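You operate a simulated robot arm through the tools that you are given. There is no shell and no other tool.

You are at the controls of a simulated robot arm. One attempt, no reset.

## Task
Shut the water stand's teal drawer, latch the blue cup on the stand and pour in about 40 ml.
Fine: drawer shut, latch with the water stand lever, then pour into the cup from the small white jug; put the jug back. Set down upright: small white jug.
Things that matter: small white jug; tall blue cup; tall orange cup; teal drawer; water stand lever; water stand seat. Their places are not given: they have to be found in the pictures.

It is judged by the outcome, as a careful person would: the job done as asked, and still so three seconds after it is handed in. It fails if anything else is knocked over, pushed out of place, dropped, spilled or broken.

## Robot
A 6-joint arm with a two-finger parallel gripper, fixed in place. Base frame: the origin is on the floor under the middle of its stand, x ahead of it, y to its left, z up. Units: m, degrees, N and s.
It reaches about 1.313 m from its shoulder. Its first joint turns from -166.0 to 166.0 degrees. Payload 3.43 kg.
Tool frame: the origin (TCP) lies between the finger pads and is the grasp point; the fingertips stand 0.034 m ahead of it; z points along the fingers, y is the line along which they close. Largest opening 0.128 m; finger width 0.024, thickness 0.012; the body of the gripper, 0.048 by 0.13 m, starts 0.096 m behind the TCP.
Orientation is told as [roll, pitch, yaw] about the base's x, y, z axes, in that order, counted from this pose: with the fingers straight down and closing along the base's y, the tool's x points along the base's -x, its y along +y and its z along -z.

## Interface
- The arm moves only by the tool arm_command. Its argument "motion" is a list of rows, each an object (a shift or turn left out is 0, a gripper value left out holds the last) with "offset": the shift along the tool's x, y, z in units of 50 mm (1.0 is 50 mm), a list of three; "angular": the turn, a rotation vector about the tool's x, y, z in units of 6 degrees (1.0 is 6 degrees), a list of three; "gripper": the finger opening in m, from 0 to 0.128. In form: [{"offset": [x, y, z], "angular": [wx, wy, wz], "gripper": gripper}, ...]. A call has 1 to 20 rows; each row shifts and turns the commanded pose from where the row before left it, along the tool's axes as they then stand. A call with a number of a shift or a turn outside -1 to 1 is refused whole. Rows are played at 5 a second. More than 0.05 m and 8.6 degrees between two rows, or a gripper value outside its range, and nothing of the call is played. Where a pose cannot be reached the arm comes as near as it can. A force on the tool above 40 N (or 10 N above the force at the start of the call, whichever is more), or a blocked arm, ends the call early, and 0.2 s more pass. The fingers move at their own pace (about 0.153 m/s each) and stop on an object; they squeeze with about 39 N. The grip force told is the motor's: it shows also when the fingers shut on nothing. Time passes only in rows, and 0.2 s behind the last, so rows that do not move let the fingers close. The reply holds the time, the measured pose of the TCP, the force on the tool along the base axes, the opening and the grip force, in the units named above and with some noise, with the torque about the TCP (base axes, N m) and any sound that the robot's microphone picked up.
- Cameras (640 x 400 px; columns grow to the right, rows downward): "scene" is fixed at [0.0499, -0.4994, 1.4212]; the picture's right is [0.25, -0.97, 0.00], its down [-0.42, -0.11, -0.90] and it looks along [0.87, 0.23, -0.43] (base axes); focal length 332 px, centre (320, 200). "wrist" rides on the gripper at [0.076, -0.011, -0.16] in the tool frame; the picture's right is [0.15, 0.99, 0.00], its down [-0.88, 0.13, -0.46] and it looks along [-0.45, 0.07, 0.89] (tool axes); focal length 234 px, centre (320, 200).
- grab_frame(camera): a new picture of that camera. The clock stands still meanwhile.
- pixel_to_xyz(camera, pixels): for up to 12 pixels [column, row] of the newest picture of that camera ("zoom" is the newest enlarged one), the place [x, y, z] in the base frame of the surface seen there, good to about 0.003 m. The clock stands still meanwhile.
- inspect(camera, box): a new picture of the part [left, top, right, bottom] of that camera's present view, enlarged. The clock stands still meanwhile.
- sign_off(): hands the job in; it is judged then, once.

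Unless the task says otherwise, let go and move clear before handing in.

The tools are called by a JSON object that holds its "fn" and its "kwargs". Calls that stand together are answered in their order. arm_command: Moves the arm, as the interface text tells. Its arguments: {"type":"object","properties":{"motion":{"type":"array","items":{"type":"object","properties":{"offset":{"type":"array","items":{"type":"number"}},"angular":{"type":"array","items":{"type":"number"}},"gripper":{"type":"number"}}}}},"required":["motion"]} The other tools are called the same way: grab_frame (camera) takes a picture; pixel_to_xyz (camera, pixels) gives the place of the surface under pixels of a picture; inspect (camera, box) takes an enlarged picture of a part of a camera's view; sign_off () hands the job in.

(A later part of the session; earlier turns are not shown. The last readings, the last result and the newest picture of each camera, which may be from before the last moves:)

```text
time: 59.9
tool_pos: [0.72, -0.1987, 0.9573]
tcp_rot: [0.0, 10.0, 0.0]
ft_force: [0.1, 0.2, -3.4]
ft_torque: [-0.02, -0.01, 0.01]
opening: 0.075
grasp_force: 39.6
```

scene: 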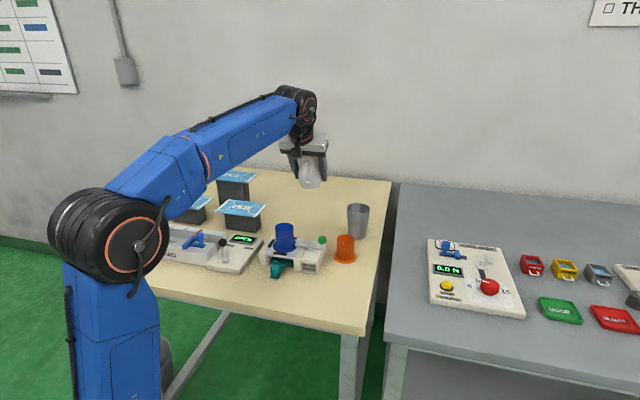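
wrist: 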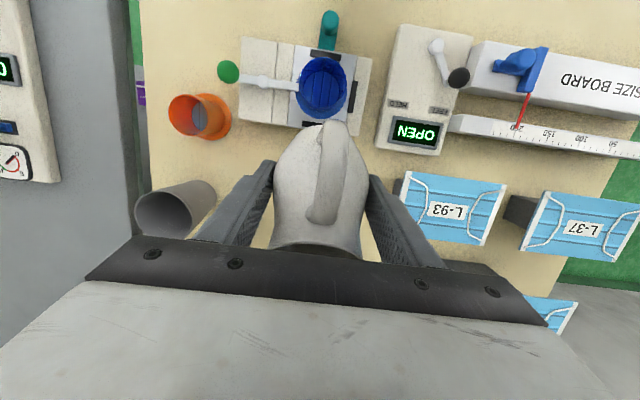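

Back in place at (0.720, -0.199, 0.957). I'll tilt to θ = 60° with the tip held in place and hold about 1.5 s.

{"fn": "arm_command", "kwargs": {"motion": [{"offset": [-0.02, 0, -0.107], "angular": [0, 0.833, 0]}, {"offset": [0.042, 0, -0.107], "angular": [0, 0.833, 0]}, {"offset": [0.042, 0, -0.107], "angular": [0, 0.833, 0]}, {"offset": [0.042, 0, -0.107], "angular": [0, 0.833, 0]}, {"offset": [0, 0, 0]}, {"offset": [0, 0, 0]}, {"offset": [0, 0, 0]}, {"offset": [0, 0, 0]}, {"offset": [0, 0, 0]}]}}

{"fn": "inspect", "kwargs": {"camera": "wrist", "box": [230, 180, 400, 260]}}

{"fn": "inspect", "kwargs": {"camera": "scene", "box": [270, 200, 340, 260]}}

```text
time: 61.9
tool_pos: [0.7189, -0.1985, 0.9586]
tcp_rot: [0.0, 29.8, 0.0]
ft_force: [0.0, 0.9, -4.3]
ft_torque: [0.01, -0.01, 0.0]
opening: 0.0748
grasp_force: 38.7
out of reach, approached as far as the arm can: row 4
```

```text
3.76 times, centred on (315, 220) of wrist
```

zoom: 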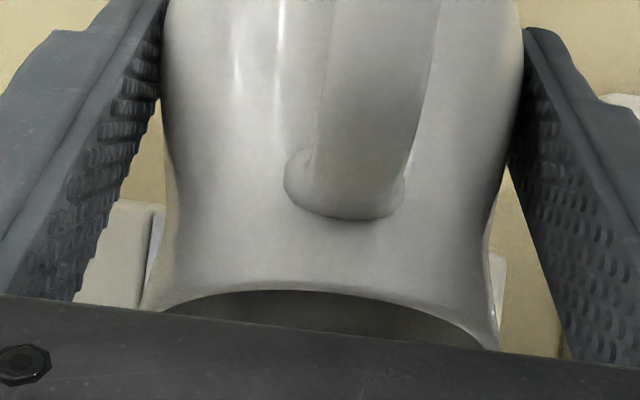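

```text
6.67 times, centred on (305, 230) of scene
```

zoom: 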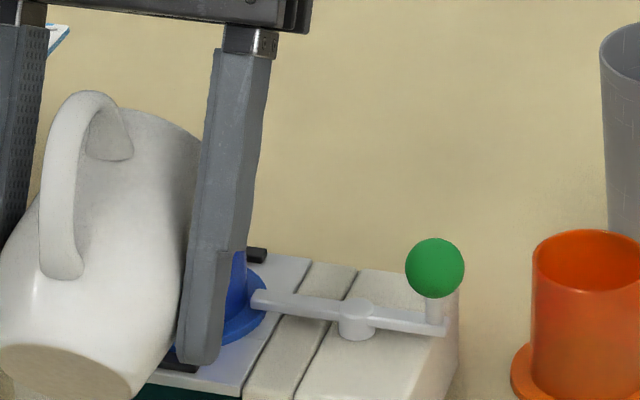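

The arm hit a reach limit at this lean (z stayed at 0.959, so the spout tip is down near the rim), though without contact force. I'll tip back while rising, then pour from the +y side instead, where the wrist has room and the scene camera can see the cup.

{"fn": "arm_command", "kwargs": {"motion": [{"offset": [0.05, 0, -0.087], "angular": [0, -0.5, 0]}, {"offset": [0.05, 0, -0.087], "angular": [0, -0.5, 0]}, {"angular": [0, -0.778, 0]}, {"angular": [0, -0.778, 0]}, {"angular": [0, -0.778, 0]}, {"offset": [0.078, 0, -0.443]}, {"offset": [0.078, 0, -0.443]}, {"offset": [0.078, 0, -0.443]}, {"offset": [0.078, 0, -0.443]}, {"offset": [0, 0, 0]}]}}

{"fn": "inspect", "kwargs": {"camera": "scene", "box": [230, 150, 350, 280]}}

```text
time: 64.1
tool_pos: [0.7167, -0.1959, 1.0616]
tcp_rot: [0.1, 10.2, 0.0]
ft_force: [0.4, 0.2, -3.1]
ft_torque: [-0.03, -0.01, 0.0]
opening: 0.0749
grasp_force: 39.3
```

```text
3.08 times, centred on (290, 215) of scene
```

zoom: 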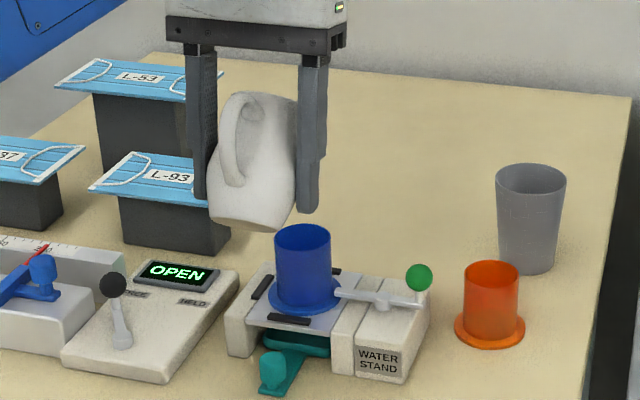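

Nothing is displaced. I'll turn the jug about the vertical by -90° here (still at the safe 40° tilt) so the spout points -y.

{"fn": "arm_command", "kwargs": {"motion": [{"angular": [-0.1736, 0, 0.985]}, {"angular": [-0.1736, 0, 0.985]}, {"angular": [-0.1736, 0, 0.985]}, {"angular": [-0.1736, 0, 0.985]}, {"angular": [-0.1736, 0, 0.985]}, {"angular": [-0.1736, 0, 0.985]}, {"angular": [-0.1736, 0, 0.985]}, {"angular": [-0.1736, 0, 0.985]}, {"offset": [0, 0, 0]}]}}

{"fn": "grab_frame", "kwargs": {"camera": "scene"}}

```text
time: 66.1
tool_pos: [0.7178, -0.1978, 1.0584]
tcp_rot: [-0.1, 10.1, -48.1]
ft_force: [-0.2, -0.9, -2.8]
ft_torque: [-0.02, 0.01, 0.0]
opening: 0.0745
grasp_force: 38.8
```

```text
taken
```

scene: 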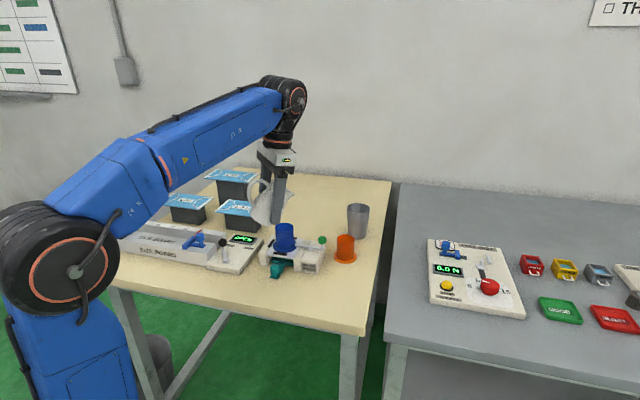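

The turn works (yaw -48°, pitch 10°). I'll finish the remaining 42°.

{"fn": "arm_command", "kwargs": {"motion": [{"angular": [-0.1736, 0, 0.985]}, {"angular": [-0.1736, 0, 0.985]}, {"angular": [-0.1736, 0, 0.985]}, {"angular": [-0.1736, 0, 0.985]}, {"angular": [-0.1736, 0, 0.985]}, {"angular": [-0.1736, 0, 0.985]}, {"angular": [-0.1736, 0, 0.985]}, {"offset": [0, 0, 0]}]}}

{"fn": "grab_frame", "kwargs": {"camera": "scene"}}

{"fn": "grab_frame", "kwargs": {"camera": "wrist"}}

```text
time: 67.9
tool_pos: [0.7192, -0.1997, 1.0587]
tcp_rot: [-0.2, 10.1, -90.1]
ft_force: [0.1, -0.2, -3.2]
ft_torque: [-0.01, -0.01, 0.0]
opening: 0.0748
grasp_force: 38.9
```

```text
taken
```

scene: 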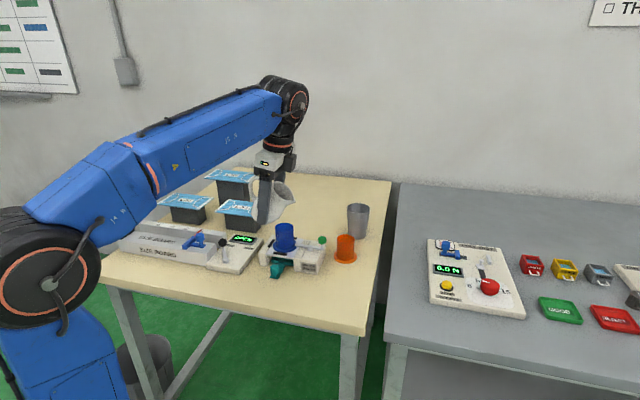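

```text
taken
```

wrist: 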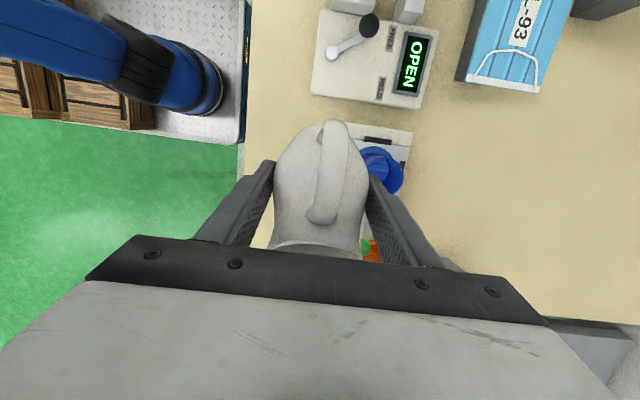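

The spout now points -y. Before pouring, I'll check the cup again by carrying the jug just past it on the -y side with the camera over the cup.

{"fn": "arm_command", "kwargs": {"motion": [{"offset": [-0.378, 0.324, -0.067]}, {"offset": [-0.378, 0.324, -0.067]}, {"offset": [-0.378, 0.324, -0.067]}, {"offset": [-0.378, 0.324, -0.067]}, {"offset": [-0.378, 0.324, -0.067]}, {"offset": [0, 0, 0]}]}}

{"fn": "grab_frame", "kwargs": {"camera": "wrist"}}

```text
time: 69.3
tool_pos: [0.8006, -0.2951, 1.0619]
tcp_rot: [-0.2, 10.1, -90.1]
ft_force: [-0.7, -0.4, -4.1]
ft_torque: [-0.04, 0.02, 0.02]
opening: 0.0748
grasp_force: 38.9
```

```text
taken
```

wrist: 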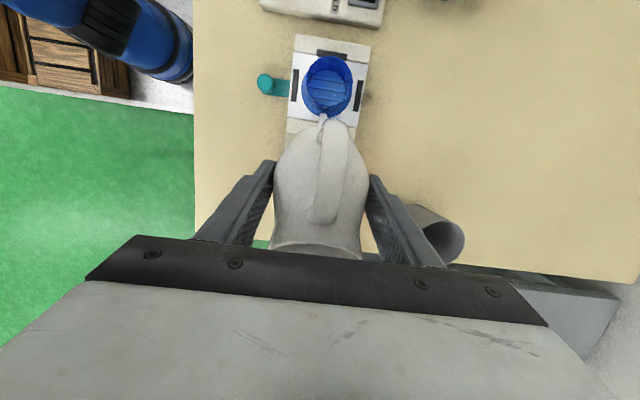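

{"fn": "inspect", "kwargs": {"camera": "wrist", "box": [285, 40, 375, 130]}}

{"fn": "pixel_to_xyz", "kwargs": {"camera": "zoom", "pixels": [[290, 240], [320, 215], [300, 265], [270, 220], [330, 250], [310, 200], [285, 255], [345, 225], [300, 225], [260, 240], [320, 270], [315, 235]]}}

```text
4.44 times, centred on (330, 85) of wrist
```

zoom: 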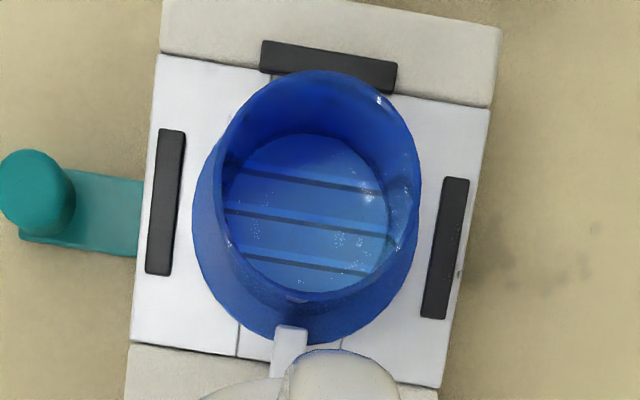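

```text
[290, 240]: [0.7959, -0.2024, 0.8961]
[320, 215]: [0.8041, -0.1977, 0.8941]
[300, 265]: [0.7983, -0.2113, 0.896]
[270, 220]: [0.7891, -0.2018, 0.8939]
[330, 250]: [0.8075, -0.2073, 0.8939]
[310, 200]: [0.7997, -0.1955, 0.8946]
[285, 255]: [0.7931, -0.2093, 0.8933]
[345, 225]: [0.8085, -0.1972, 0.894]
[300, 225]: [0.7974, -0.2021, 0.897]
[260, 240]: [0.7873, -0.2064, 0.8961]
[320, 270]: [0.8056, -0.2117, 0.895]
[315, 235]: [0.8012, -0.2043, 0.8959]
```

Water is now in the cup: the surface reads z≈0.895 with specks at (365,200), roughly 8 ml. I see faint dark spots on the table at (590,230) and (545,290), so I'll look closely for spilled drops.

{"fn": "inspect", "kwargs": {"camera": "wrist", "box": [360, 60, 440, 120]}}

{"fn": "inspect", "kwargs": {"camera": "scene", "box": [270, 190, 350, 260]}}

```text
6.67 times, centred on (400, 90) of wrist
```

zoom: 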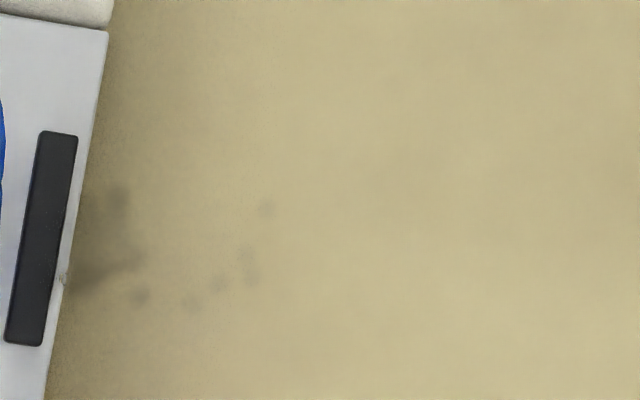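

```text
5.71 times, centred on (310, 225) of scene
```

zoom: 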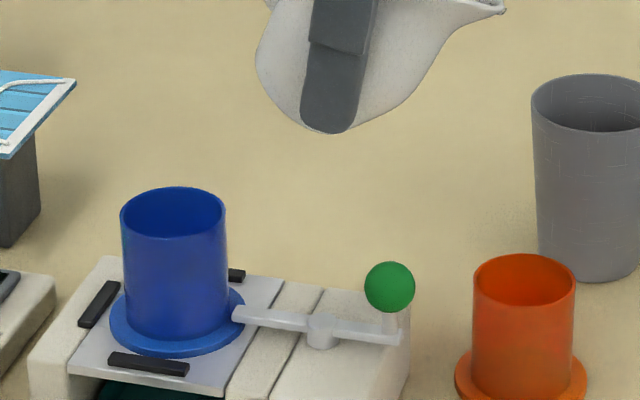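

{"fn": "inspect", "kwargs": {"camera": "wrist", "box": [365, 80, 410, 110]}}

{"fn": "grab_frame", "kwargs": {"camera": "scene"}}

```text
13.33 times, centred on (388, 95) of wrist
```

zoom: 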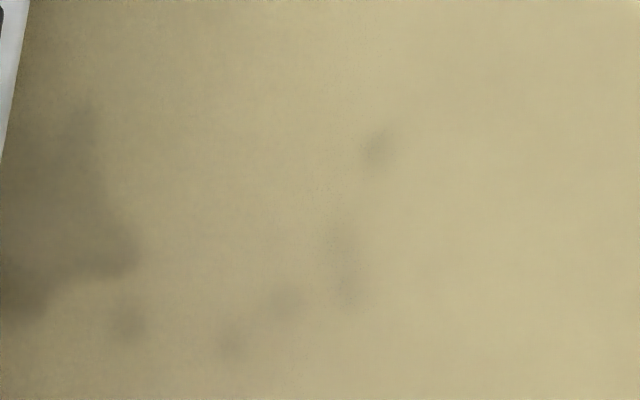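

```text
taken
```

scene: 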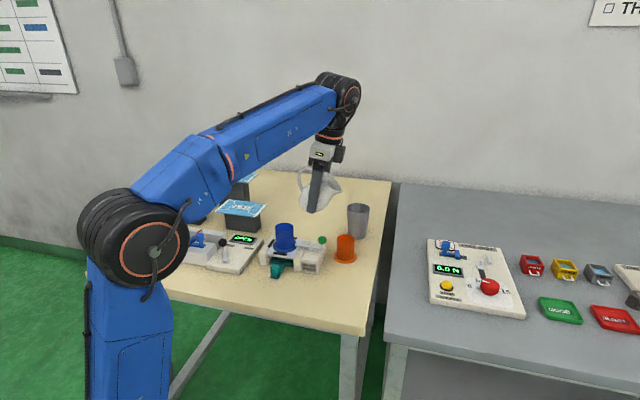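

{"fn": "pixel_to_xyz", "kwargs": {"camera": "zoom", "pixels": [[60, 230], [128, 320], [232, 340], [285, 300], [345, 260], [378, 150], [500, 150], [500, 300], [180, 150], [20, 60]]}}

```text
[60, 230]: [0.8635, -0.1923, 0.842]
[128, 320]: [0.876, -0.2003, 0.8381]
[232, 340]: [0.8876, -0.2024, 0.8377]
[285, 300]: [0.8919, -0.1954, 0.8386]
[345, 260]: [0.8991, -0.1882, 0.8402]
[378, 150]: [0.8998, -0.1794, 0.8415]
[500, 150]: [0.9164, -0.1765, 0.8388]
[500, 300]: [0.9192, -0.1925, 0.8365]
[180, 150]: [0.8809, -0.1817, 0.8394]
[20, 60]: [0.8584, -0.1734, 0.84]
```

The marks lie at x 0.86–0.90, y≈-0.19 on the table, so a few drops fell beyond the stand; from here I must tilt slower and keep the jug upright whenever it isn't over the cup. I'll tip it back to about 15° slowly, then carry it to the +y side of the cup.

{"fn": "arm_command", "kwargs": {"motion": [{"angular": [0, -0.52, 0]}, {"angular": [0, -0.52, 0]}, {"angular": [0, -0.52, 0]}, {"angular": [0, -0.52, 0]}, {"angular": [0, -0.52, 0]}, {"angular": [0, -0.52, 0]}, {"angular": [0, -0.52, 0]}, {"angular": [0, -0.52, 0]}, {"offset": [0, 0, 0]}]}}

{"fn": "inspect", "kwargs": {"camera": "scene", "box": [270, 150, 370, 260]}}

```text
time: 71.3
tool_pos: [0.8001, -0.2949, 1.06]
tcp_rot: [-0.2, -14.9, -90.0]
ft_force: [-0.2, 0.5, -4.5]
ft_torque: [0.0, 0.0, -0.01]
opening: 0.0747
grasp_force: 38.8
```

```text
3.64 times, centred on (320, 205) of scene
```

zoom: 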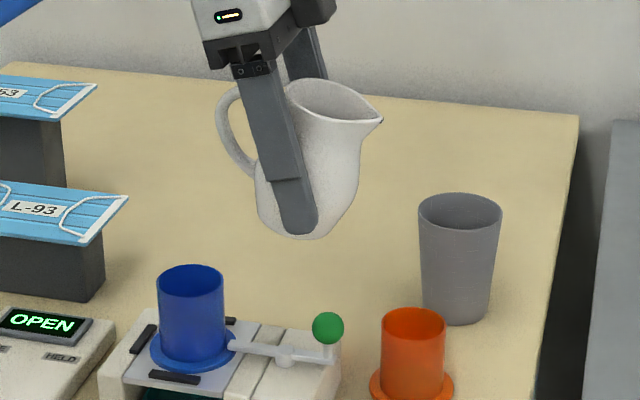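

I can see the spout tip at (380,122) in this zoom; I'll measure it to calibrate the pouring point.

{"fn": "pixel_to_xyz", "kwargs": {"camera": "zoom", "pixels": [[380, 121], [377, 120], [374, 123], [340, 85], [330, 110], [345, 105], [320, 100]]}}

{"fn": "inspect", "kwargs": {"camera": "scene", "box": [320, 160, 380, 200]}}

```text
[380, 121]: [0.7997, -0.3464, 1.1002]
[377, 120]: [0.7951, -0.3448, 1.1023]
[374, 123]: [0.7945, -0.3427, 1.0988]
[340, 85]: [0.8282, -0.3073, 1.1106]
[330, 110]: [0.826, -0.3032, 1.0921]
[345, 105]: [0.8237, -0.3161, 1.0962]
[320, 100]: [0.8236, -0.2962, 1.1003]
```

```text
10.00 times, centred on (350, 180) of scene
```

zoom: 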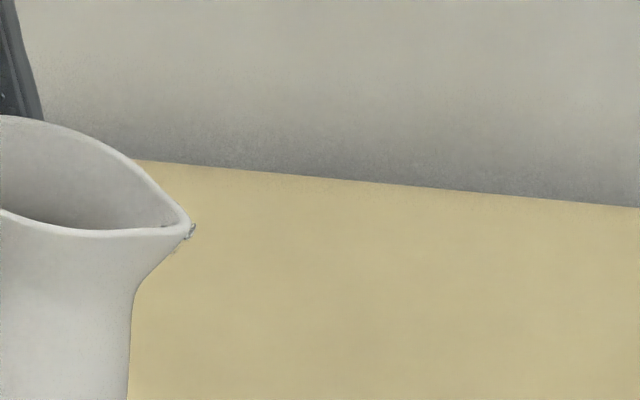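

The tip measures (0.7997, -0.3464, 1.1002), which agrees with my geometry, and a small drop clings to it. I'll carry the jug, nearly upright, to y≈-0.124 at a gentle speed.

{"fn": "arm_command", "kwargs": {"motion": [{"offset": [0.12, 0, -0.032]}, {"offset": [0.25, 0, -0.067]}, {"offset": [0.33, 0, -0.0886]}, {"offset": [0.33, 0, -0.0886]}, {"offset": [0.33, 0, -0.0886]}, {"offset": [0.33, 0, -0.0886]}, {"offset": [0.33, 0, -0.0886]}, {"offset": [0.33, 0, -0.0886]}, {"offset": [0.33, 0, -0.0886]}, {"offset": [0.33, 0, -0.0886]}, {"offset": [0.2, 0, -0.054]}, {"offset": [0.09, 0, -0.024]}, {"offset": [0, 0, 0]}]}}

{"fn": "inspect", "kwargs": {"camera": "scene", "box": [230, 140, 350, 270]}}

```text
time: 74.1
tool_pos: [0.8004, -0.1243, 1.0618]
tcp_rot: [-0.1, -15.0, -90.0]
ft_force: [0.2, -0.1, -4.3]
ft_torque: [-0.02, -0.04, -0.03]
opening: 0.0747
grasp_force: 38.9
```

```text
3.08 times, centred on (290, 205) of scene
```

zoom: 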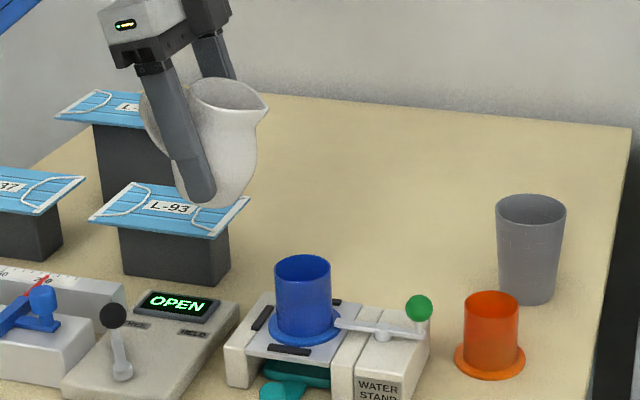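

The scene camera now has a clear view of cup, spout and stand. I'll tilt slowly to 45° and lower so the spout tip is about 18 mm above the rim.

{"fn": "arm_command", "kwargs": {"motion": [{"angular": [0, 0.5, 0]}, {"angular": [0, 0.5, 0]}, {"angular": [0, 0.5, 0]}, {"angular": [0, 0.5, 0]}, {"angular": [0, 0.5, 0]}, {"angular": [0, 0.5, 0]}, {"angular": [0, 0.5, 0]}, {"angular": [0, 0.5, 0]}, {"angular": [0, 0.5, 0]}, {"angular": [0, 0.5, 0]}, {"offset": [-0.05, 0, 0.2]}, {"offset": [-0.107, 0, 0.399]}, {"offset": [-0.107, 0, 0.399]}, {"offset": [-0.107, 0, 0.399]}, {"offset": [-0.107, 0, 0.399]}, {"offset": [-0.057, 0, 0.199]}, {"offset": [0, 0, 0]}]}}

{"fn": "inspect", "kwargs": {"camera": "scene", "box": [240, 170, 340, 270]}}

```text
time: 77.7
tool_pos: [0.8002, -0.124, 0.9575]
tcp_rot: [-0.2, 15.1, -90.1]
ft_force: [0.2, -0.6, -3.3]
ft_torque: [-0.03, -0.02, 0.01]
opening: 0.0749
grasp_force: 39.3
```

```text
4.00 times, centred on (290, 220) of scene
```

zoom: 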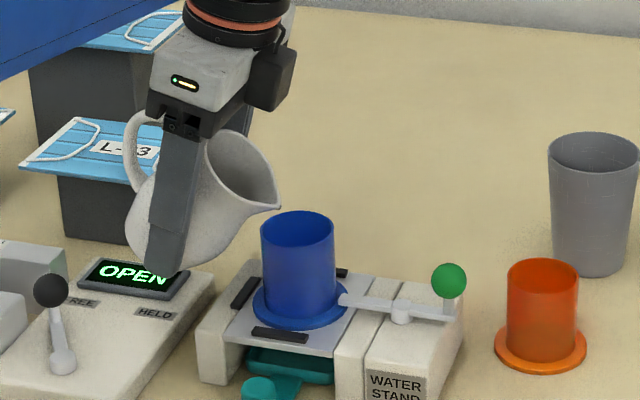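

I can see the spout tip at (279,206), over the cup's mouth. I'll measure it against the rim.

{"fn": "pixel_to_xyz", "kwargs": {"camera": "zoom", "pixels": [[279, 206], [276, 205], [297, 213], [262, 228], [335, 228], [297, 247], [240, 180], [230, 160]]}}

```text
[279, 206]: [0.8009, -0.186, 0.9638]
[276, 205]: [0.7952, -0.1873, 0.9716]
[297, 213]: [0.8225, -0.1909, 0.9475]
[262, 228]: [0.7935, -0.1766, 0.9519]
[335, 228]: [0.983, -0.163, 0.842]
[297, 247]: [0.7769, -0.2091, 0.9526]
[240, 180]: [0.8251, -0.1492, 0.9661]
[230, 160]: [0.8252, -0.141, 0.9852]
```

The tip is at (0.80, -0.187, 0.966), well placed. I'll now tilt at 1° per step to 58° with the tip held in place.

{"fn": "arm_command", "kwargs": {"motion": [{"offset": [0.0084, 0, -0.0214], "angular": [0, 0.1667, 0]}, {"offset": [0.0084, 0, -0.0214], "angular": [0, 0.1667, 0]}, {"offset": [0.0084, 0, -0.0214], "angular": [0, 0.1667, 0]}, {"offset": [0.0084, 0, -0.0214], "angular": [0, 0.1667, 0]}, {"offset": [0.0084, 0, -0.0214], "angular": [0, 0.1667, 0]}, {"offset": [0.0084, 0, -0.0214], "angular": [0, 0.1667, 0]}, {"offset": [0.0084, 0, -0.0214], "angular": [0, 0.1667, 0]}, {"offset": [0.0084, 0, -0.0214], "angular": [0, 0.1667, 0]}, {"offset": [0.0084, 0, -0.0214], "angular": [0, 0.1667, 0]}, {"offset": [0.0084, 0, -0.0214], "angular": [0, 0.1667, 0]}, {"offset": [0.0084, 0, -0.0214], "angular": [0, 0.1667, 0]}, {"offset": [0.0084, 0, -0.0214], "angular": [0, 0.1667, 0]}, {"offset": [0.0084, 0, -0.0214], "angular": [0, 0.1667, 0]}]}}

{"fn": "inspect", "kwargs": {"camera": "scene", "box": [260, 190, 320, 250]}}

```text
time: 80.5
tool_pos: [0.7979, -0.1246, 0.9732]
tcp_rot: [-0.2, 28.1, -90.2]
ft_force: [0.4, 0.0, -3.9]
ft_torque: [-0.03, -0.01, 0.0]
opening: 0.0745
grasp_force: 38.6
```

```text
6.67 times, centred on (290, 220) of scene
```

zoom: 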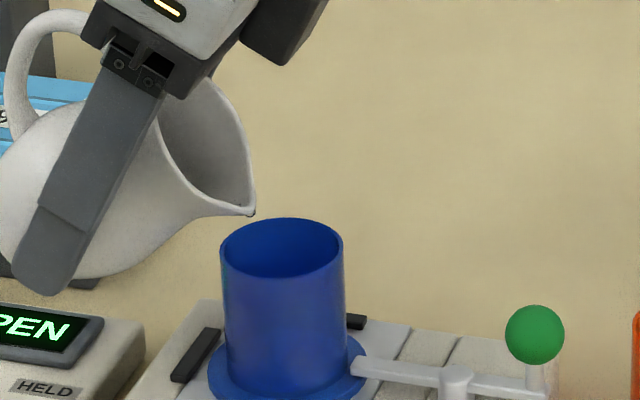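

No stream yet at 58°; the tip at (250,212) is over the mouth. I'll continue at 0.5° per step to 61° and look.

{"fn": "arm_command", "kwargs": {"motion": [{"offset": [0.004, 0, -0.0107], "angular": [0, 0.0833, 0]}, {"offset": [0.004, 0, -0.0107], "angular": [0, 0.0833, 0]}, {"offset": [0.004, 0, -0.0107], "angular": [0, 0.0833, 0]}, {"offset": [0.004, 0, -0.0107], "angular": [0, 0.0833, 0]}, {"offset": [0.004, 0, -0.0107], "angular": [0, 0.0833, 0]}, {"offset": [0.004, 0, -0.0107], "angular": [0, 0.0833, 0]}]}}

{"fn": "inspect", "kwargs": {"camera": "scene", "box": [260, 190, 320, 250]}}

```text
time: 81.9
tool_pos: [0.7985, -0.1256, 0.9763]
tcp_rot: [-0.2, 31.1, -90.2]
ft_force: [-0.2, 0.1, -3.3]
ft_torque: [-0.03, -0.02, 0.03]
opening: 0.0747
grasp_force: 39.3
```

```text
6.67 times, centred on (290, 220) of scene
```

zoom: 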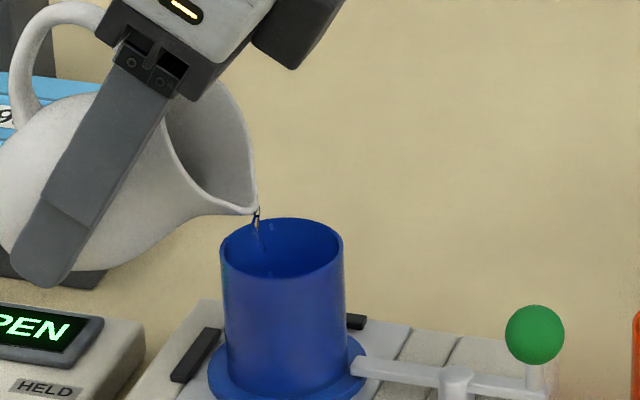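

A thin stream falls from the tip (256,212) straight into the cup at 61°. I'll hold here for a second and watch.

{"fn": "arm_command", "kwargs": {"motion": [{"offset": [0, 0, 0]}, {"offset": [0, 0, 0]}, {"offset": [0, 0, 0]}, {"offset": [0, 0, 0]}]}}

{"fn": "inspect", "kwargs": {"camera": "scene", "box": [260, 190, 320, 250]}}

```text
time: 82.9
tool_pos: [0.7991, -0.1255, 0.9753]
tcp_rot: [-0.2, 31.2, -90.1]
ft_force: [-0.2, -0.1, -3.2]
ft_torque: [0.0, 0.0, 0.03]
opening: 0.0747
grasp_force: 39.0
```

```text
6.67 times, centred on (290, 220) of scene
```

zoom: 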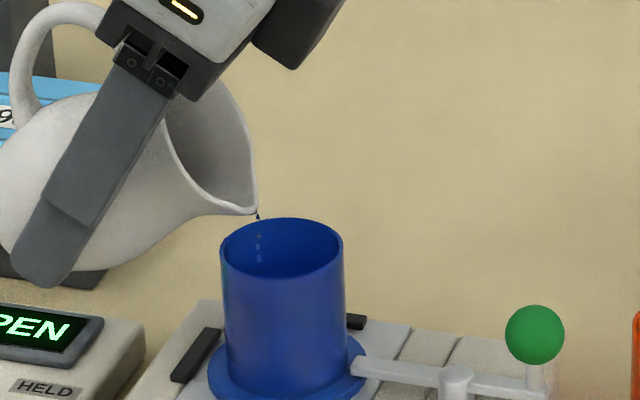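

The flow decays to drips at 61°, so the amount follows the tilt (about 5 ml per degree). I'll go on at 0.5° per step to 64° with pauses.

{"fn": "arm_command", "kwargs": {"motion": [{"offset": [0.004, 0, -0.0107], "angular": [0, 0.0833, 0]}, {"offset": [0, 0, 0]}, {"offset": [0.004, 0, -0.0107], "angular": [0, 0.0833, 0]}, {"offset": [0, 0, 0]}, {"offset": [0.004, 0, -0.0107], "angular": [0, 0.0833, 0]}, {"offset": [0, 0, 0]}, {"offset": [0.004, 0, -0.0107], "angular": [0, 0.0833, 0]}, {"offset": [0, 0, 0]}]}}

{"fn": "inspect", "kwargs": {"camera": "scene", "box": [260, 190, 320, 250]}}

```text
time: 84.7
tool_pos: [0.8009, -0.1243, 0.9769]
tcp_rot: [-0.3, 33.1, -90.1]
ft_force: [-0.2, -0.5, -3.6]
ft_torque: [-0.01, 0.0, 0.01]
opening: 0.0749
grasp_force: 39.3
```

```text
6.67 times, centred on (290, 220) of scene
```

zoom: 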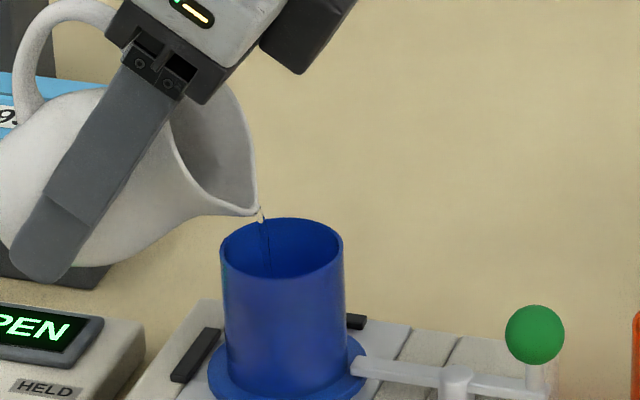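

The stream stays thin and falls inside the cup at 63°. I'll hold to let it drain, then add one more degree.

{"fn": "arm_command", "kwargs": {"motion": [{"offset": [0.004, 0, -0.0107], "angular": [0, 0.0833, 0]}, {"offset": [0, 0, 0]}, {"offset": [0.004, 0, -0.0107], "angular": [0, 0.0833, 0]}, {"offset": [0, 0, 0]}, {"offset": [0, 0, 0]}, {"offset": [0, 0, 0]}, {"offset": [0, 0, 0]}, {"offset": [0, 0, 0]}, {"offset": [0, 0, 0]}]}}

{"fn": "inspect", "kwargs": {"camera": "scene", "box": [260, 190, 320, 250]}}

```text
time: 86.7
tool_pos: [0.8003, -0.125, 0.9783]
tcp_rot: [-0.2, 34.1, -90.0]
ft_force: [-0.8, -0.3, -3.1]
ft_torque: [-0.01, -0.02, -0.05]
opening: 0.0748
grasp_force: 38.7
```

```text
6.67 times, centred on (290, 220) of scene
```

zoom: 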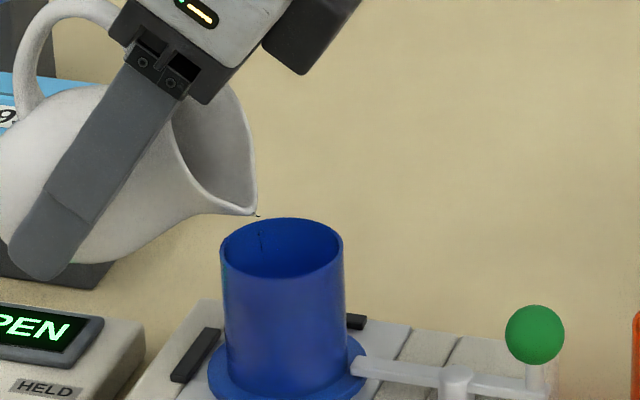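

The flow has drained to nothing at 64°. I'll tip the jug back slowly over the cup, let it drip, then check the level.

{"fn": "arm_command", "kwargs": {"motion": [{"angular": [0, -0.333, 0]}, {"angular": [0, -0.333, 0]}, {"angular": [0, -0.333, 0]}, {"angular": [0, -0.333, 0]}, {"angular": [0, -0.5, 0]}, {"angular": [0, -0.5, 0]}, {"angular": [0, -0.5, 0]}, {"angular": [0, -0.5, 0]}, {"angular": [0, -0.5, 0]}, {"angular": [0, -0.5, 0]}, {"angular": [0, -0.5, 0]}, {"angular": [0, -0.5, 0]}, {"angular": [0, -0.5, 0]}, {"angular": [0, -0.5, 0]}, {"angular": [0, -0.5, 0]}, {"angular": [0, -0.5, 0]}, {"offset": [0, 0, 0]}, {"offset": [0, 0, 0]}, {"offset": [0, 0, 0]}]}}

{"fn": "inspect", "kwargs": {"camera": "scene", "box": [250, 170, 340, 260]}}

```text
time: 90.7
tool_pos: [0.7987, -0.1254, 0.9782]
tcp_rot: [-0.2, -9.8, -90.1]
ft_force: [0.3, 0.0, -3.2]
ft_torque: [-0.01, 0.0, 0.03]
opening: 0.0747
grasp_force: 38.7
```

```text
4.44 times, centred on (295, 215) of scene
```

zoom: 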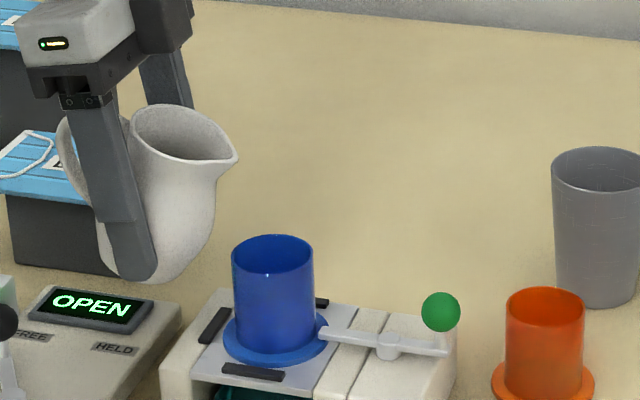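

No drips are falling, and nothing is wet around the stand's top. I'll raise the jug and carry it gently to the viewing pose.

{"fn": "arm_command", "kwargs": {"motion": [{"offset": [-0.04, 0, -0.2]}, {"offset": [-0.071, 0, -0.404]}, {"offset": [-0.071, 0, -0.404]}, {"offset": [-0.071, 0, -0.404]}, {"offset": [-0.035, 0, -0.203]}, {"offset": [-0.15, 0, 0.026]}, {"offset": [-0.3, 0, 0.053]}, {"offset": [-0.36, 0, 0.063]}, {"offset": [-0.36, 0, 0.063]}, {"offset": [-0.36, 0, 0.063]}, {"offset": [-0.36, 0, 0.063]}, {"offset": [-0.36, 0, 0.063]}, {"offset": [-0.28, 0, 0.05]}, {"offset": [-0.15, 0, 0.026]}, {"offset": [0, 0, 0]}, {"offset": [0, 0, 0]}]}}

{"fn": "grab_frame", "kwargs": {"camera": "wrist"}}

```text
time: 94.1
tool_pos: [0.7996, -0.2604, 1.0612]
tcp_rot: [-0.2, -9.9, -90.0]
ft_force: [0.9, 0.2, -3.2]
ft_torque: [-0.03, -0.02, 0.03]
opening: 0.0749
grasp_force: 39.0
```

```text
taken
```

wrist: 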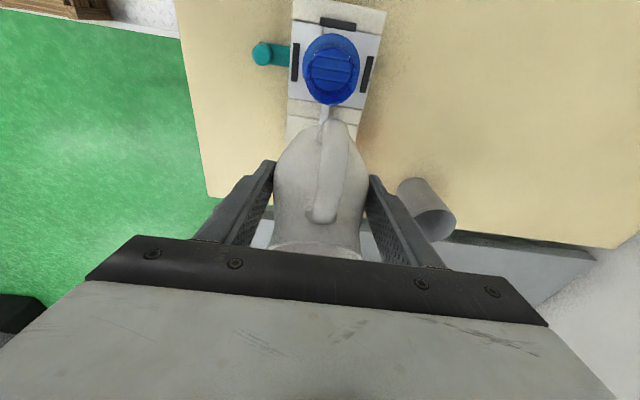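

{"fn": "inspect", "kwargs": {"camera": "wrist", "box": [285, 20, 375, 110]}}

{"fn": "pixel_to_xyz", "kwargs": {"camera": "zoom", "pixels": [[290, 240], [320, 215], [300, 265], [270, 220], [330, 250], [310, 200], [285, 255], [345, 225], [300, 225], [260, 240], [320, 270], [315, 235]]}}

```text
4.44 times, centred on (330, 65) of wrist
```

zoom: 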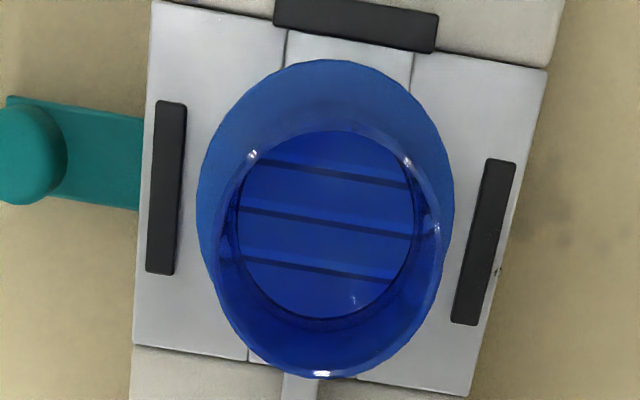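

```text
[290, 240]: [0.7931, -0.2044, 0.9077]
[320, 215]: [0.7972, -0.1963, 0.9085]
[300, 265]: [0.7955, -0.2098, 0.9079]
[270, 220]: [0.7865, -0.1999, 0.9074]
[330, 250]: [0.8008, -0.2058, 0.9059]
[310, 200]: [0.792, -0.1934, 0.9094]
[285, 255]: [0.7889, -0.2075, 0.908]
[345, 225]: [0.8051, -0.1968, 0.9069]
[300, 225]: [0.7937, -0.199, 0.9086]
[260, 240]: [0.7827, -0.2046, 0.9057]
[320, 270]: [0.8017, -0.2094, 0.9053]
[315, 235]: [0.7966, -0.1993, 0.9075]
```

The water surface now averages z≈0.9074 over a floor at about 0.8905, i.e. roughly 27 ml; 40 ml needs z≈0.915, about 2.5° more tilt. No new marks are visible, so I'll carry the jug back the same gentle way.

{"fn": "arm_command", "kwargs": {"motion": [{"offset": [0.15, 0, -0.026]}, {"offset": [0.3, 0, -0.053]}, {"offset": [0.36, 0, -0.063]}, {"offset": [0.36, 0, -0.063]}, {"offset": [0.36, 0, -0.063]}, {"offset": [0.36, 0, -0.063]}, {"offset": [0.36, 0, -0.063]}, {"offset": [0.28, 0, -0.05]}, {"offset": [0.15, 0, -0.026]}, {"offset": [0, 0, 0]}, {"offset": [0.035, 0, 0.203]}, {"offset": [0.071, 0, 0.404]}, {"offset": [0.071, 0, 0.404]}, {"offset": [0.071, 0, 0.404]}, {"offset": [0.04, 0, 0.2]}, {"offset": [0, 0, 0]}]}}

{"fn": "inspect", "kwargs": {"camera": "scene", "box": [250, 170, 340, 260]}}

```text
time: 97.5
tool_pos: [0.7998, -0.125, 0.9785]
tcp_rot: [-0.2, -9.9, -90.0]
ft_force: [0.6, -0.7, -3.2]
ft_torque: [-0.03, 0.02, 0.02]
opening: 0.0748
grasp_force: 38.6
```

```text
4.44 times, centred on (295, 215) of scene
```

zoom: 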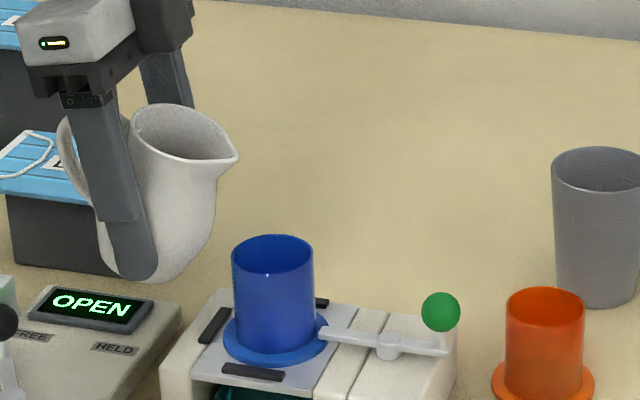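

The jug is back beside the cup as before. I'll tilt it again gradually, slowing toward 62°.

{"fn": "arm_command", "kwargs": {"motion": [{"angular": [0, 0.5, 0]}, {"angular": [0, 0.5, 0]}, {"angular": [0, 0.5, 0]}, {"angular": [0, 0.5, 0]}, {"angular": [0, 0.5, 0]}, {"angular": [0, 0.5, 0]}, {"angular": [0, 0.5, 0]}, {"angular": [0, 0.5, 0]}, {"angular": [0, 0.5, 0]}, {"angular": [0, 0.5, 0]}, {"angular": [0, 0.333, 0]}, {"angular": [0, 0.333, 0]}, {"angular": [0, 0.333, 0]}, {"angular": [0, 0.333, 0]}, {"angular": [0, 0.1667, 0]}, {"angular": [0, 0.1667, 0]}, {"angular": [0, 0.1667, 0]}, {"angular": [0, 0.1667, 0]}]}}

{"fn": "inspect", "kwargs": {"camera": "scene", "box": [260, 190, 320, 250]}}

```text
time: 101.3
tool_pos: [0.7998, -0.1245, 0.9779]
tcp_rot: [-0.2, 32.1, -90.0]
ft_force: [0.3, -0.4, -2.7]
ft_torque: [-0.05, 0.0, 0.01]
opening: 0.0749
grasp_force: 39.1
```

```text
6.67 times, centred on (290, 220) of scene
```

zoom: 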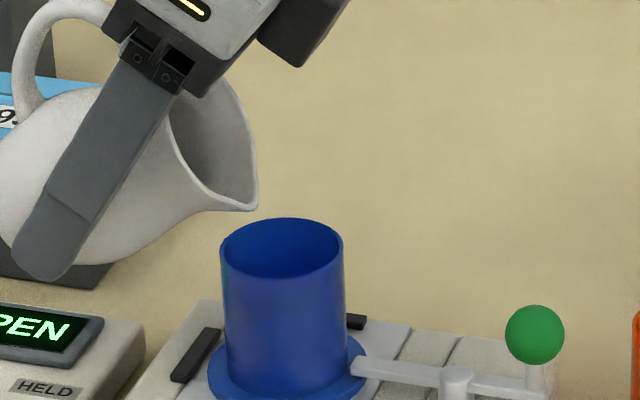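

At 62° nothing flows, as expected. I'll continue in half-degree steps to about 66.3°, with pauses.

{"fn": "arm_command", "kwargs": {"motion": [{"offset": [0.004, 0, -0.0107], "angular": [0, 0.0833, 0]}, {"offset": [0.004, 0, -0.0107], "angular": [0, 0.0833, 0]}, {"offset": [0.004, 0, -0.0107], "angular": [0, 0.0833, 0]}, {"offset": [0.004, 0, -0.0107], "angular": [0, 0.0833, 0]}, {"offset": [0, 0, 0]}, {"offset": [0.004, 0, -0.0107], "angular": [0, 0.0833, 0]}, {"offset": [0, 0, 0]}, {"offset": [0.004, 0, -0.0107], "angular": [0, 0.0833, 0]}, {"offset": [0, 0, 0]}, {"offset": [0.004, 0, -0.0107], "angular": [0, 0.0833, 0]}, {"offset": [0, 0, 0]}]}}

{"fn": "inspect", "kwargs": {"camera": "scene", "box": [260, 190, 320, 250]}}

```text
time: 103.7
tool_pos: [0.7992, -0.1238, 0.9821]
tcp_rot: [-0.4, 35.6, -90.1]
ft_force: [0.5, 0.4, -3.2]
ft_torque: [-0.01, 0.01, 0.01]
opening: 0.0746
grasp_force: 38.6
```

```text
6.67 times, centred on (290, 220) of scene
```

zoom: 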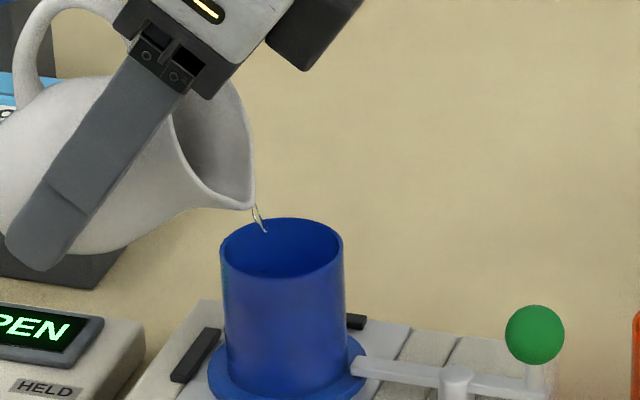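

The stream is falling inside at 65.6°. I'll add another 0.6° and hold to let it drain.

{"fn": "arm_command", "kwargs": {"motion": [{"offset": [0.002, 0, -0.006], "angular": [0, 0.05, 0]}, {"offset": [0, 0, 0]}, {"offset": [0.002, 0, -0.006], "angular": [0, 0.05, 0]}, {"offset": [0, 0, 0]}, {"offset": [0, 0, 0]}, {"offset": [0, 0, 0]}, {"offset": [0, 0, 0]}, {"offset": [0, 0, 0]}, {"offset": [0, 0, 0]}]}}

{"fn": "inspect", "kwargs": {"camera": "scene", "box": [260, 190, 320, 250]}}

```text
time: 105.7
tool_pos: [0.7985, -0.1264, 0.9828]
tcp_rot: [-0.1, 36.2, -90.1]
ft_force: [0.4, -0.2, -2.8]
ft_torque: [-0.01, -0.03, -0.01]
opening: 0.0745
grasp_force: 39.1
```

```text
6.67 times, centred on (290, 220) of scene
```

zoom: 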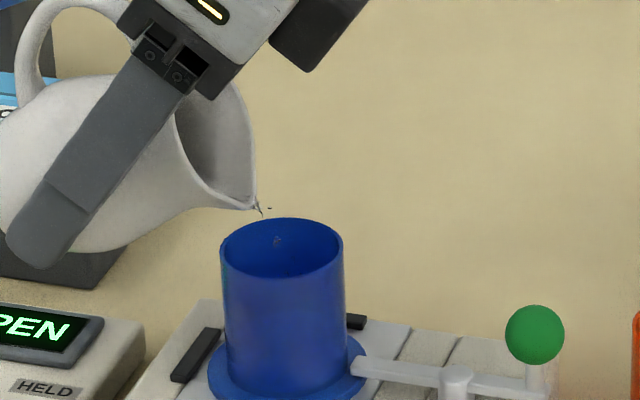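

It has thinned to drops, all over the mouth of the cup. I'll wait briefly, then tip the jug back slowly and let it drip.

{"fn": "arm_command", "kwargs": {"motion": [{"offset": [0, 0, 0]}, {"offset": [0, 0, 0]}, {"offset": [0, 0, 0]}, {"angular": [0, -0.25, 0]}, {"angular": [0, -0.333, 0]}, {"angular": [0, -0.333, 0]}, {"angular": [0, -0.333, 0]}, {"angular": [0, -0.4, 0]}, {"angular": [0, -0.5, 0]}, {"angular": [0, -0.5, 0]}, {"angular": [0, -0.5, 0]}, {"angular": [0, -0.5, 0]}, {"angular": [0, -0.5, 0]}, {"angular": [0, -0.5, 0]}, {"angular": [0, -0.5, 0]}, {"angular": [0, -0.5, 0]}, {"angular": [0, -0.5, 0]}, {"angular": [0, -0.5, 0]}, {"angular": [0, -0.5, 0]}, {"angular": [0, -0.5, 0]}]}}

{"fn": "inspect", "kwargs": {"camera": "scene", "box": [250, 170, 340, 260]}}

```text
time: 109.9
tool_pos: [0.799, -0.125, 0.9831]
tcp_rot: [-0.1, -9.7, -90.0]
ft_force: [0.7, -0.3, -2.6]
ft_torque: [-0.02, -0.01, -0.02]
opening: 0.0746
grasp_force: 39.3
```

```text
4.44 times, centred on (295, 215) of scene
```

zoom: 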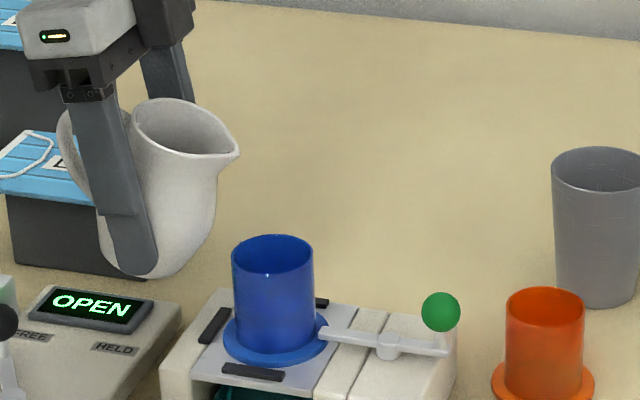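

The jug is back at 20° with nothing dripping. I'll raise it and carry it to the viewing pose to read the level.

{"fn": "arm_command", "kwargs": {"motion": [{"offset": [0, 0, 0]}, {"offset": [-0.04, 0, -0.2]}, {"offset": [-0.071, 0, -0.404]}, {"offset": [-0.071, 0, -0.404]}, {"offset": [-0.071, 0, -0.404]}, {"offset": [-0.02, 0, -0.1]}, {"offset": [-0.15, 0, 0.026]}, {"offset": [-0.3, 0, 0.053]}, {"offset": [-0.36, 0, 0.063]}, {"offset": [-0.36, 0, 0.063]}, {"offset": [-0.36, 0, 0.063]}, {"offset": [-0.36, 0, 0.063]}, {"offset": [-0.36, 0, 0.063]}, {"offset": [-0.28, 0, 0.05]}, {"offset": [-0.15, 0, 0.026]}, {"offset": [0, 0, 0]}, {"offset": [0, 0, 0]}]}}

{"fn": "inspect", "kwargs": {"camera": "wrist", "box": [285, 20, 375, 110]}}

{"fn": "pixel_to_xyz", "kwargs": {"camera": "zoom", "pixels": [[290, 240], [320, 215], [300, 265], [270, 220], [330, 250], [310, 200], [285, 255], [345, 225], [300, 225], [260, 240], [320, 270], [315, 235]]}}

```text
time: 113.5
tool_pos: [0.7986, -0.2632, 1.0587]
tcp_rot: [-0.2, -9.7, -90.0]
ft_force: [0.1, 0.0, -2.6]
ft_torque: [0.02, -0.02, 0.01]
opening: 0.0745
grasp_force: 39.3
```

```text
4.44 times, centred on (330, 65) of wrist
```

zoom: 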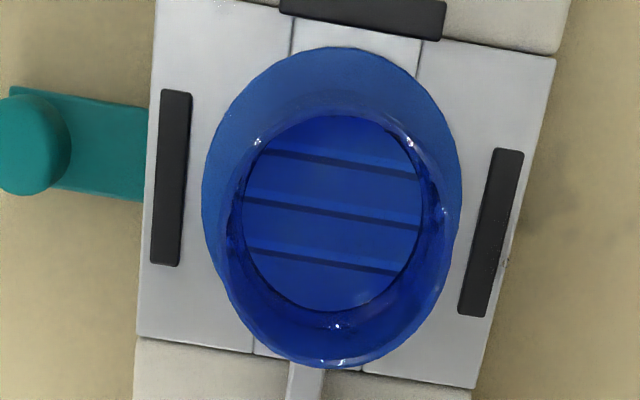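

```text
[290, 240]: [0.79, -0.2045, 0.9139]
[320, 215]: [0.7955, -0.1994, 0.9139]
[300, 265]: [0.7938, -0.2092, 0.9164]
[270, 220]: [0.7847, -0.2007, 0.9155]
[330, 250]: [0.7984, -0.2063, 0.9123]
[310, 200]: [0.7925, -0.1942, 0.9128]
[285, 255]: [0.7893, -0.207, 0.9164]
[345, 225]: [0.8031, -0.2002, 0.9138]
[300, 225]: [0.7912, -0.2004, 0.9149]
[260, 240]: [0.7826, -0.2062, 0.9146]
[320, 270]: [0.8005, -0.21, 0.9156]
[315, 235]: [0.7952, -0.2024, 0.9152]
```

The surface averages z≈0.9146, i.e. about 24 mm of water, close to 40 ml if the inner radius is about 22.7 mm. I'll zoom further to check the wall thickness and so the inner radius.

{"fn": "inspect", "kwargs": {"camera": "wrist", "box": [308, 40, 368, 105]}}

{"fn": "inspect", "kwargs": {"camera": "scene", "box": [265, 215, 305, 245]}}

```text
6.15 times, centred on (338, 72) of wrist
```

zoom: 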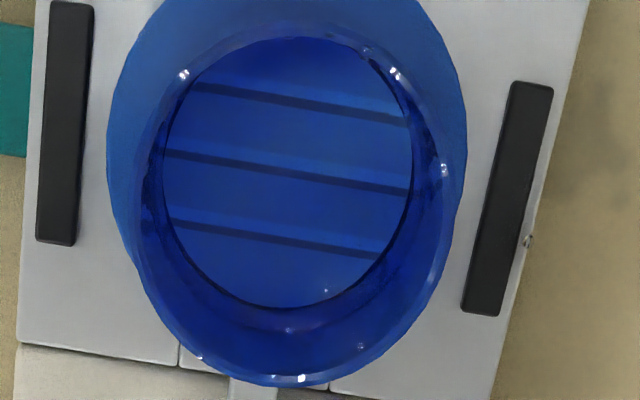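

```text
13.33 times, centred on (285, 230) of scene
```

zoom: 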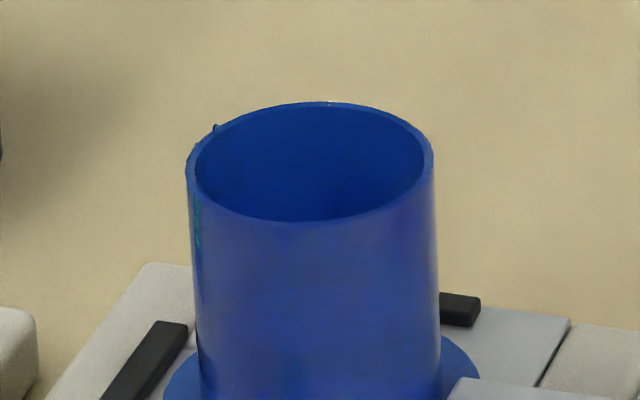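

The rim's inner/outer ratio (229/248 px) gives an inner radius of about 23.2 mm, so the cup holds about 40 ml. Now I'll bring the jug fully upright and start turning it back toward its original direction.

{"fn": "arm_command", "kwargs": {"motion": [{"angular": [0, -0.42, 0]}, {"angular": [0, -0.42, 0]}, {"angular": [0, -0.42, 0]}, {"angular": [0, -0.42, 0]}, {"angular": [0, -0.42, 0]}, {"angular": [0, -0.42, 0]}, {"angular": [0, -0.42, 0]}, {"angular": [0, -0.42, 0]}, {"offset": [0, 0, 0]}, {"angular": [-0.25, 0, -0.433]}, {"angular": [-0.5, 0, -0.866]}, {"angular": [-0.5, 0, -0.866]}, {"angular": [-0.5, 0, -0.866]}, {"angular": [-0.5, 0, -0.866]}, {"angular": [-0.5, 0, -0.866]}, {"angular": [-0.5, 0, -0.866]}, {"angular": [-0.25, 0, -0.433]}, {"offset": [0, 0, 0]}]}}

{"fn": "grab_frame", "kwargs": {"camera": "scene"}}

```text
time: 117.3
tool_pos: [0.8006, -0.2637, 1.06]
tcp_rot: [-0.1, -29.8, -47.8]
ft_force: [-0.3, 0.2, -2.6]
ft_torque: [-0.02, 0.0, -0.01]
opening: 0.0744
grasp_force: 38.5
```

```text
taken
```

scene: 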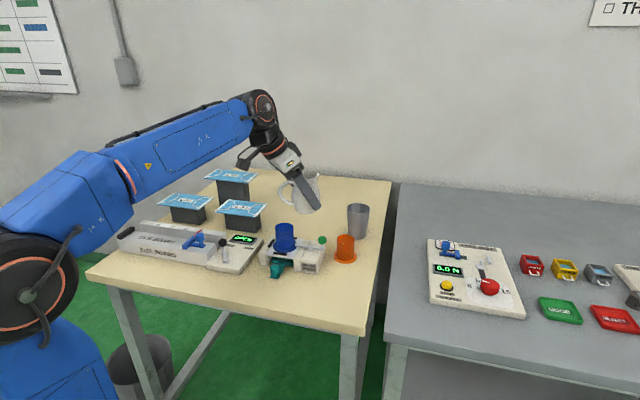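

The jug is upright and turning smoothly. I'll continue the turn to yaw 60°.

{"fn": "arm_command", "kwargs": {"motion": [{"angular": [-0.25, 0, -0.433]}, {"angular": [-0.5, 0, -0.866]}, {"angular": [-0.5, 0, -0.866]}, {"angular": [-0.5, 0, -0.866]}, {"angular": [-0.5, 0, -0.866]}, {"angular": [-0.5, 0, -0.866]}, {"angular": [-0.5, 0, -0.866]}, {"angular": [-0.5, 0, -0.866]}, {"angular": [-0.5, 0, -0.866]}, {"angular": [-0.5, 0, -0.866]}, {"angular": [-0.5, 0, -0.866]}, {"angular": [-0.5, 0, -0.866]}, {"angular": [-0.5, 0, -0.866]}, {"angular": [-0.5, 0, -0.866]}, {"angular": [-0.5, 0, -0.866]}, {"angular": [-0.5, 0, -0.866]}, {"angular": [-0.5, 0, -0.866]}, {"angular": [-0.5, 0, -0.866]}, {"angular": [-0.25, 0, -0.433]}, {"offset": [0, 0, 0]}]}}

{"fn": "grab_frame", "kwargs": {"camera": "scene"}}

{"fn": "grab_frame", "kwargs": {"camera": "wrist"}}

```text
time: 121.5
tool_pos: [0.8001, -0.2615, 1.06]
tcp_rot: [0.3, -30.0, 60.0]
ft_force: [0.6, -1.3, -3.4]
ft_torque: [0.0, 0.01, -0.01]
opening: 0.0747
grasp_force: 39.5
```

```text
taken
```

scene: 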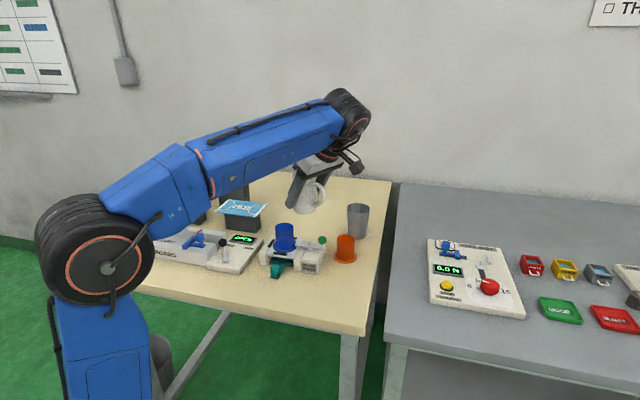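

```text
taken
```

wrist: 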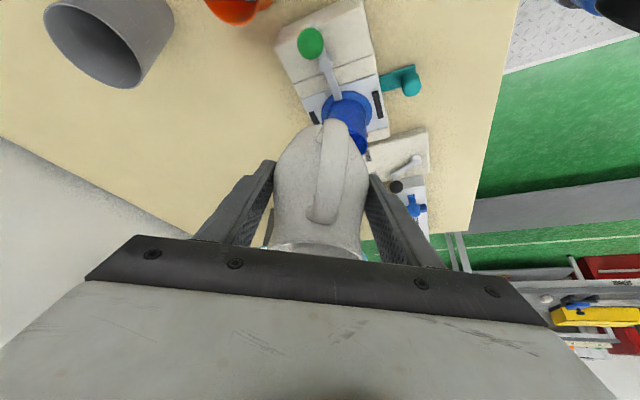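

The jug is upright with its original heading. I'll carry it over its original spot at (0.957, -0.2305), still high.

{"fn": "arm_command", "kwargs": {"motion": [{"offset": [-0.114, -0.1505, 0.066]}, {"offset": [-0.228, -0.301, 0.132]}, {"offset": [-0.228, -0.301, 0.132]}, {"offset": [-0.228, -0.301, 0.132]}, {"offset": [-0.228, -0.301, 0.132]}, {"offset": [-0.228, -0.301, 0.132]}, {"offset": [-0.228, -0.301, 0.132]}, {"offset": [-0.228, -0.301, 0.132]}, {"offset": [-0.114, -0.1505, 0.066]}, {"offset": [0, 0, 0]}, {"offset": [0, 0, 0]}]}}

{"fn": "inspect", "kwargs": {"camera": "scene", "box": [240, 140, 400, 280]}}

```text
time: 123.9
tool_pos: [0.9546, -0.2318, 1.0596]
tcp_rot: [0.1, -30.0, 60.0]
ft_force: [0.5, -0.3, -2.7]
ft_torque: [0.02, -0.01, -0.01]
opening: 0.0748
grasp_force: 38.8
```

```text
2.86 times, centred on (320, 210) of scene
```

zoom: 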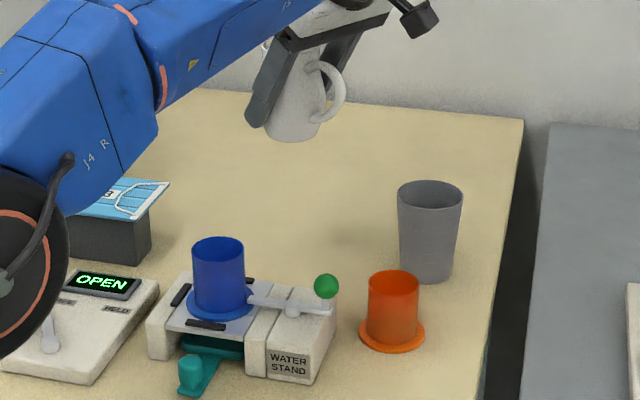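

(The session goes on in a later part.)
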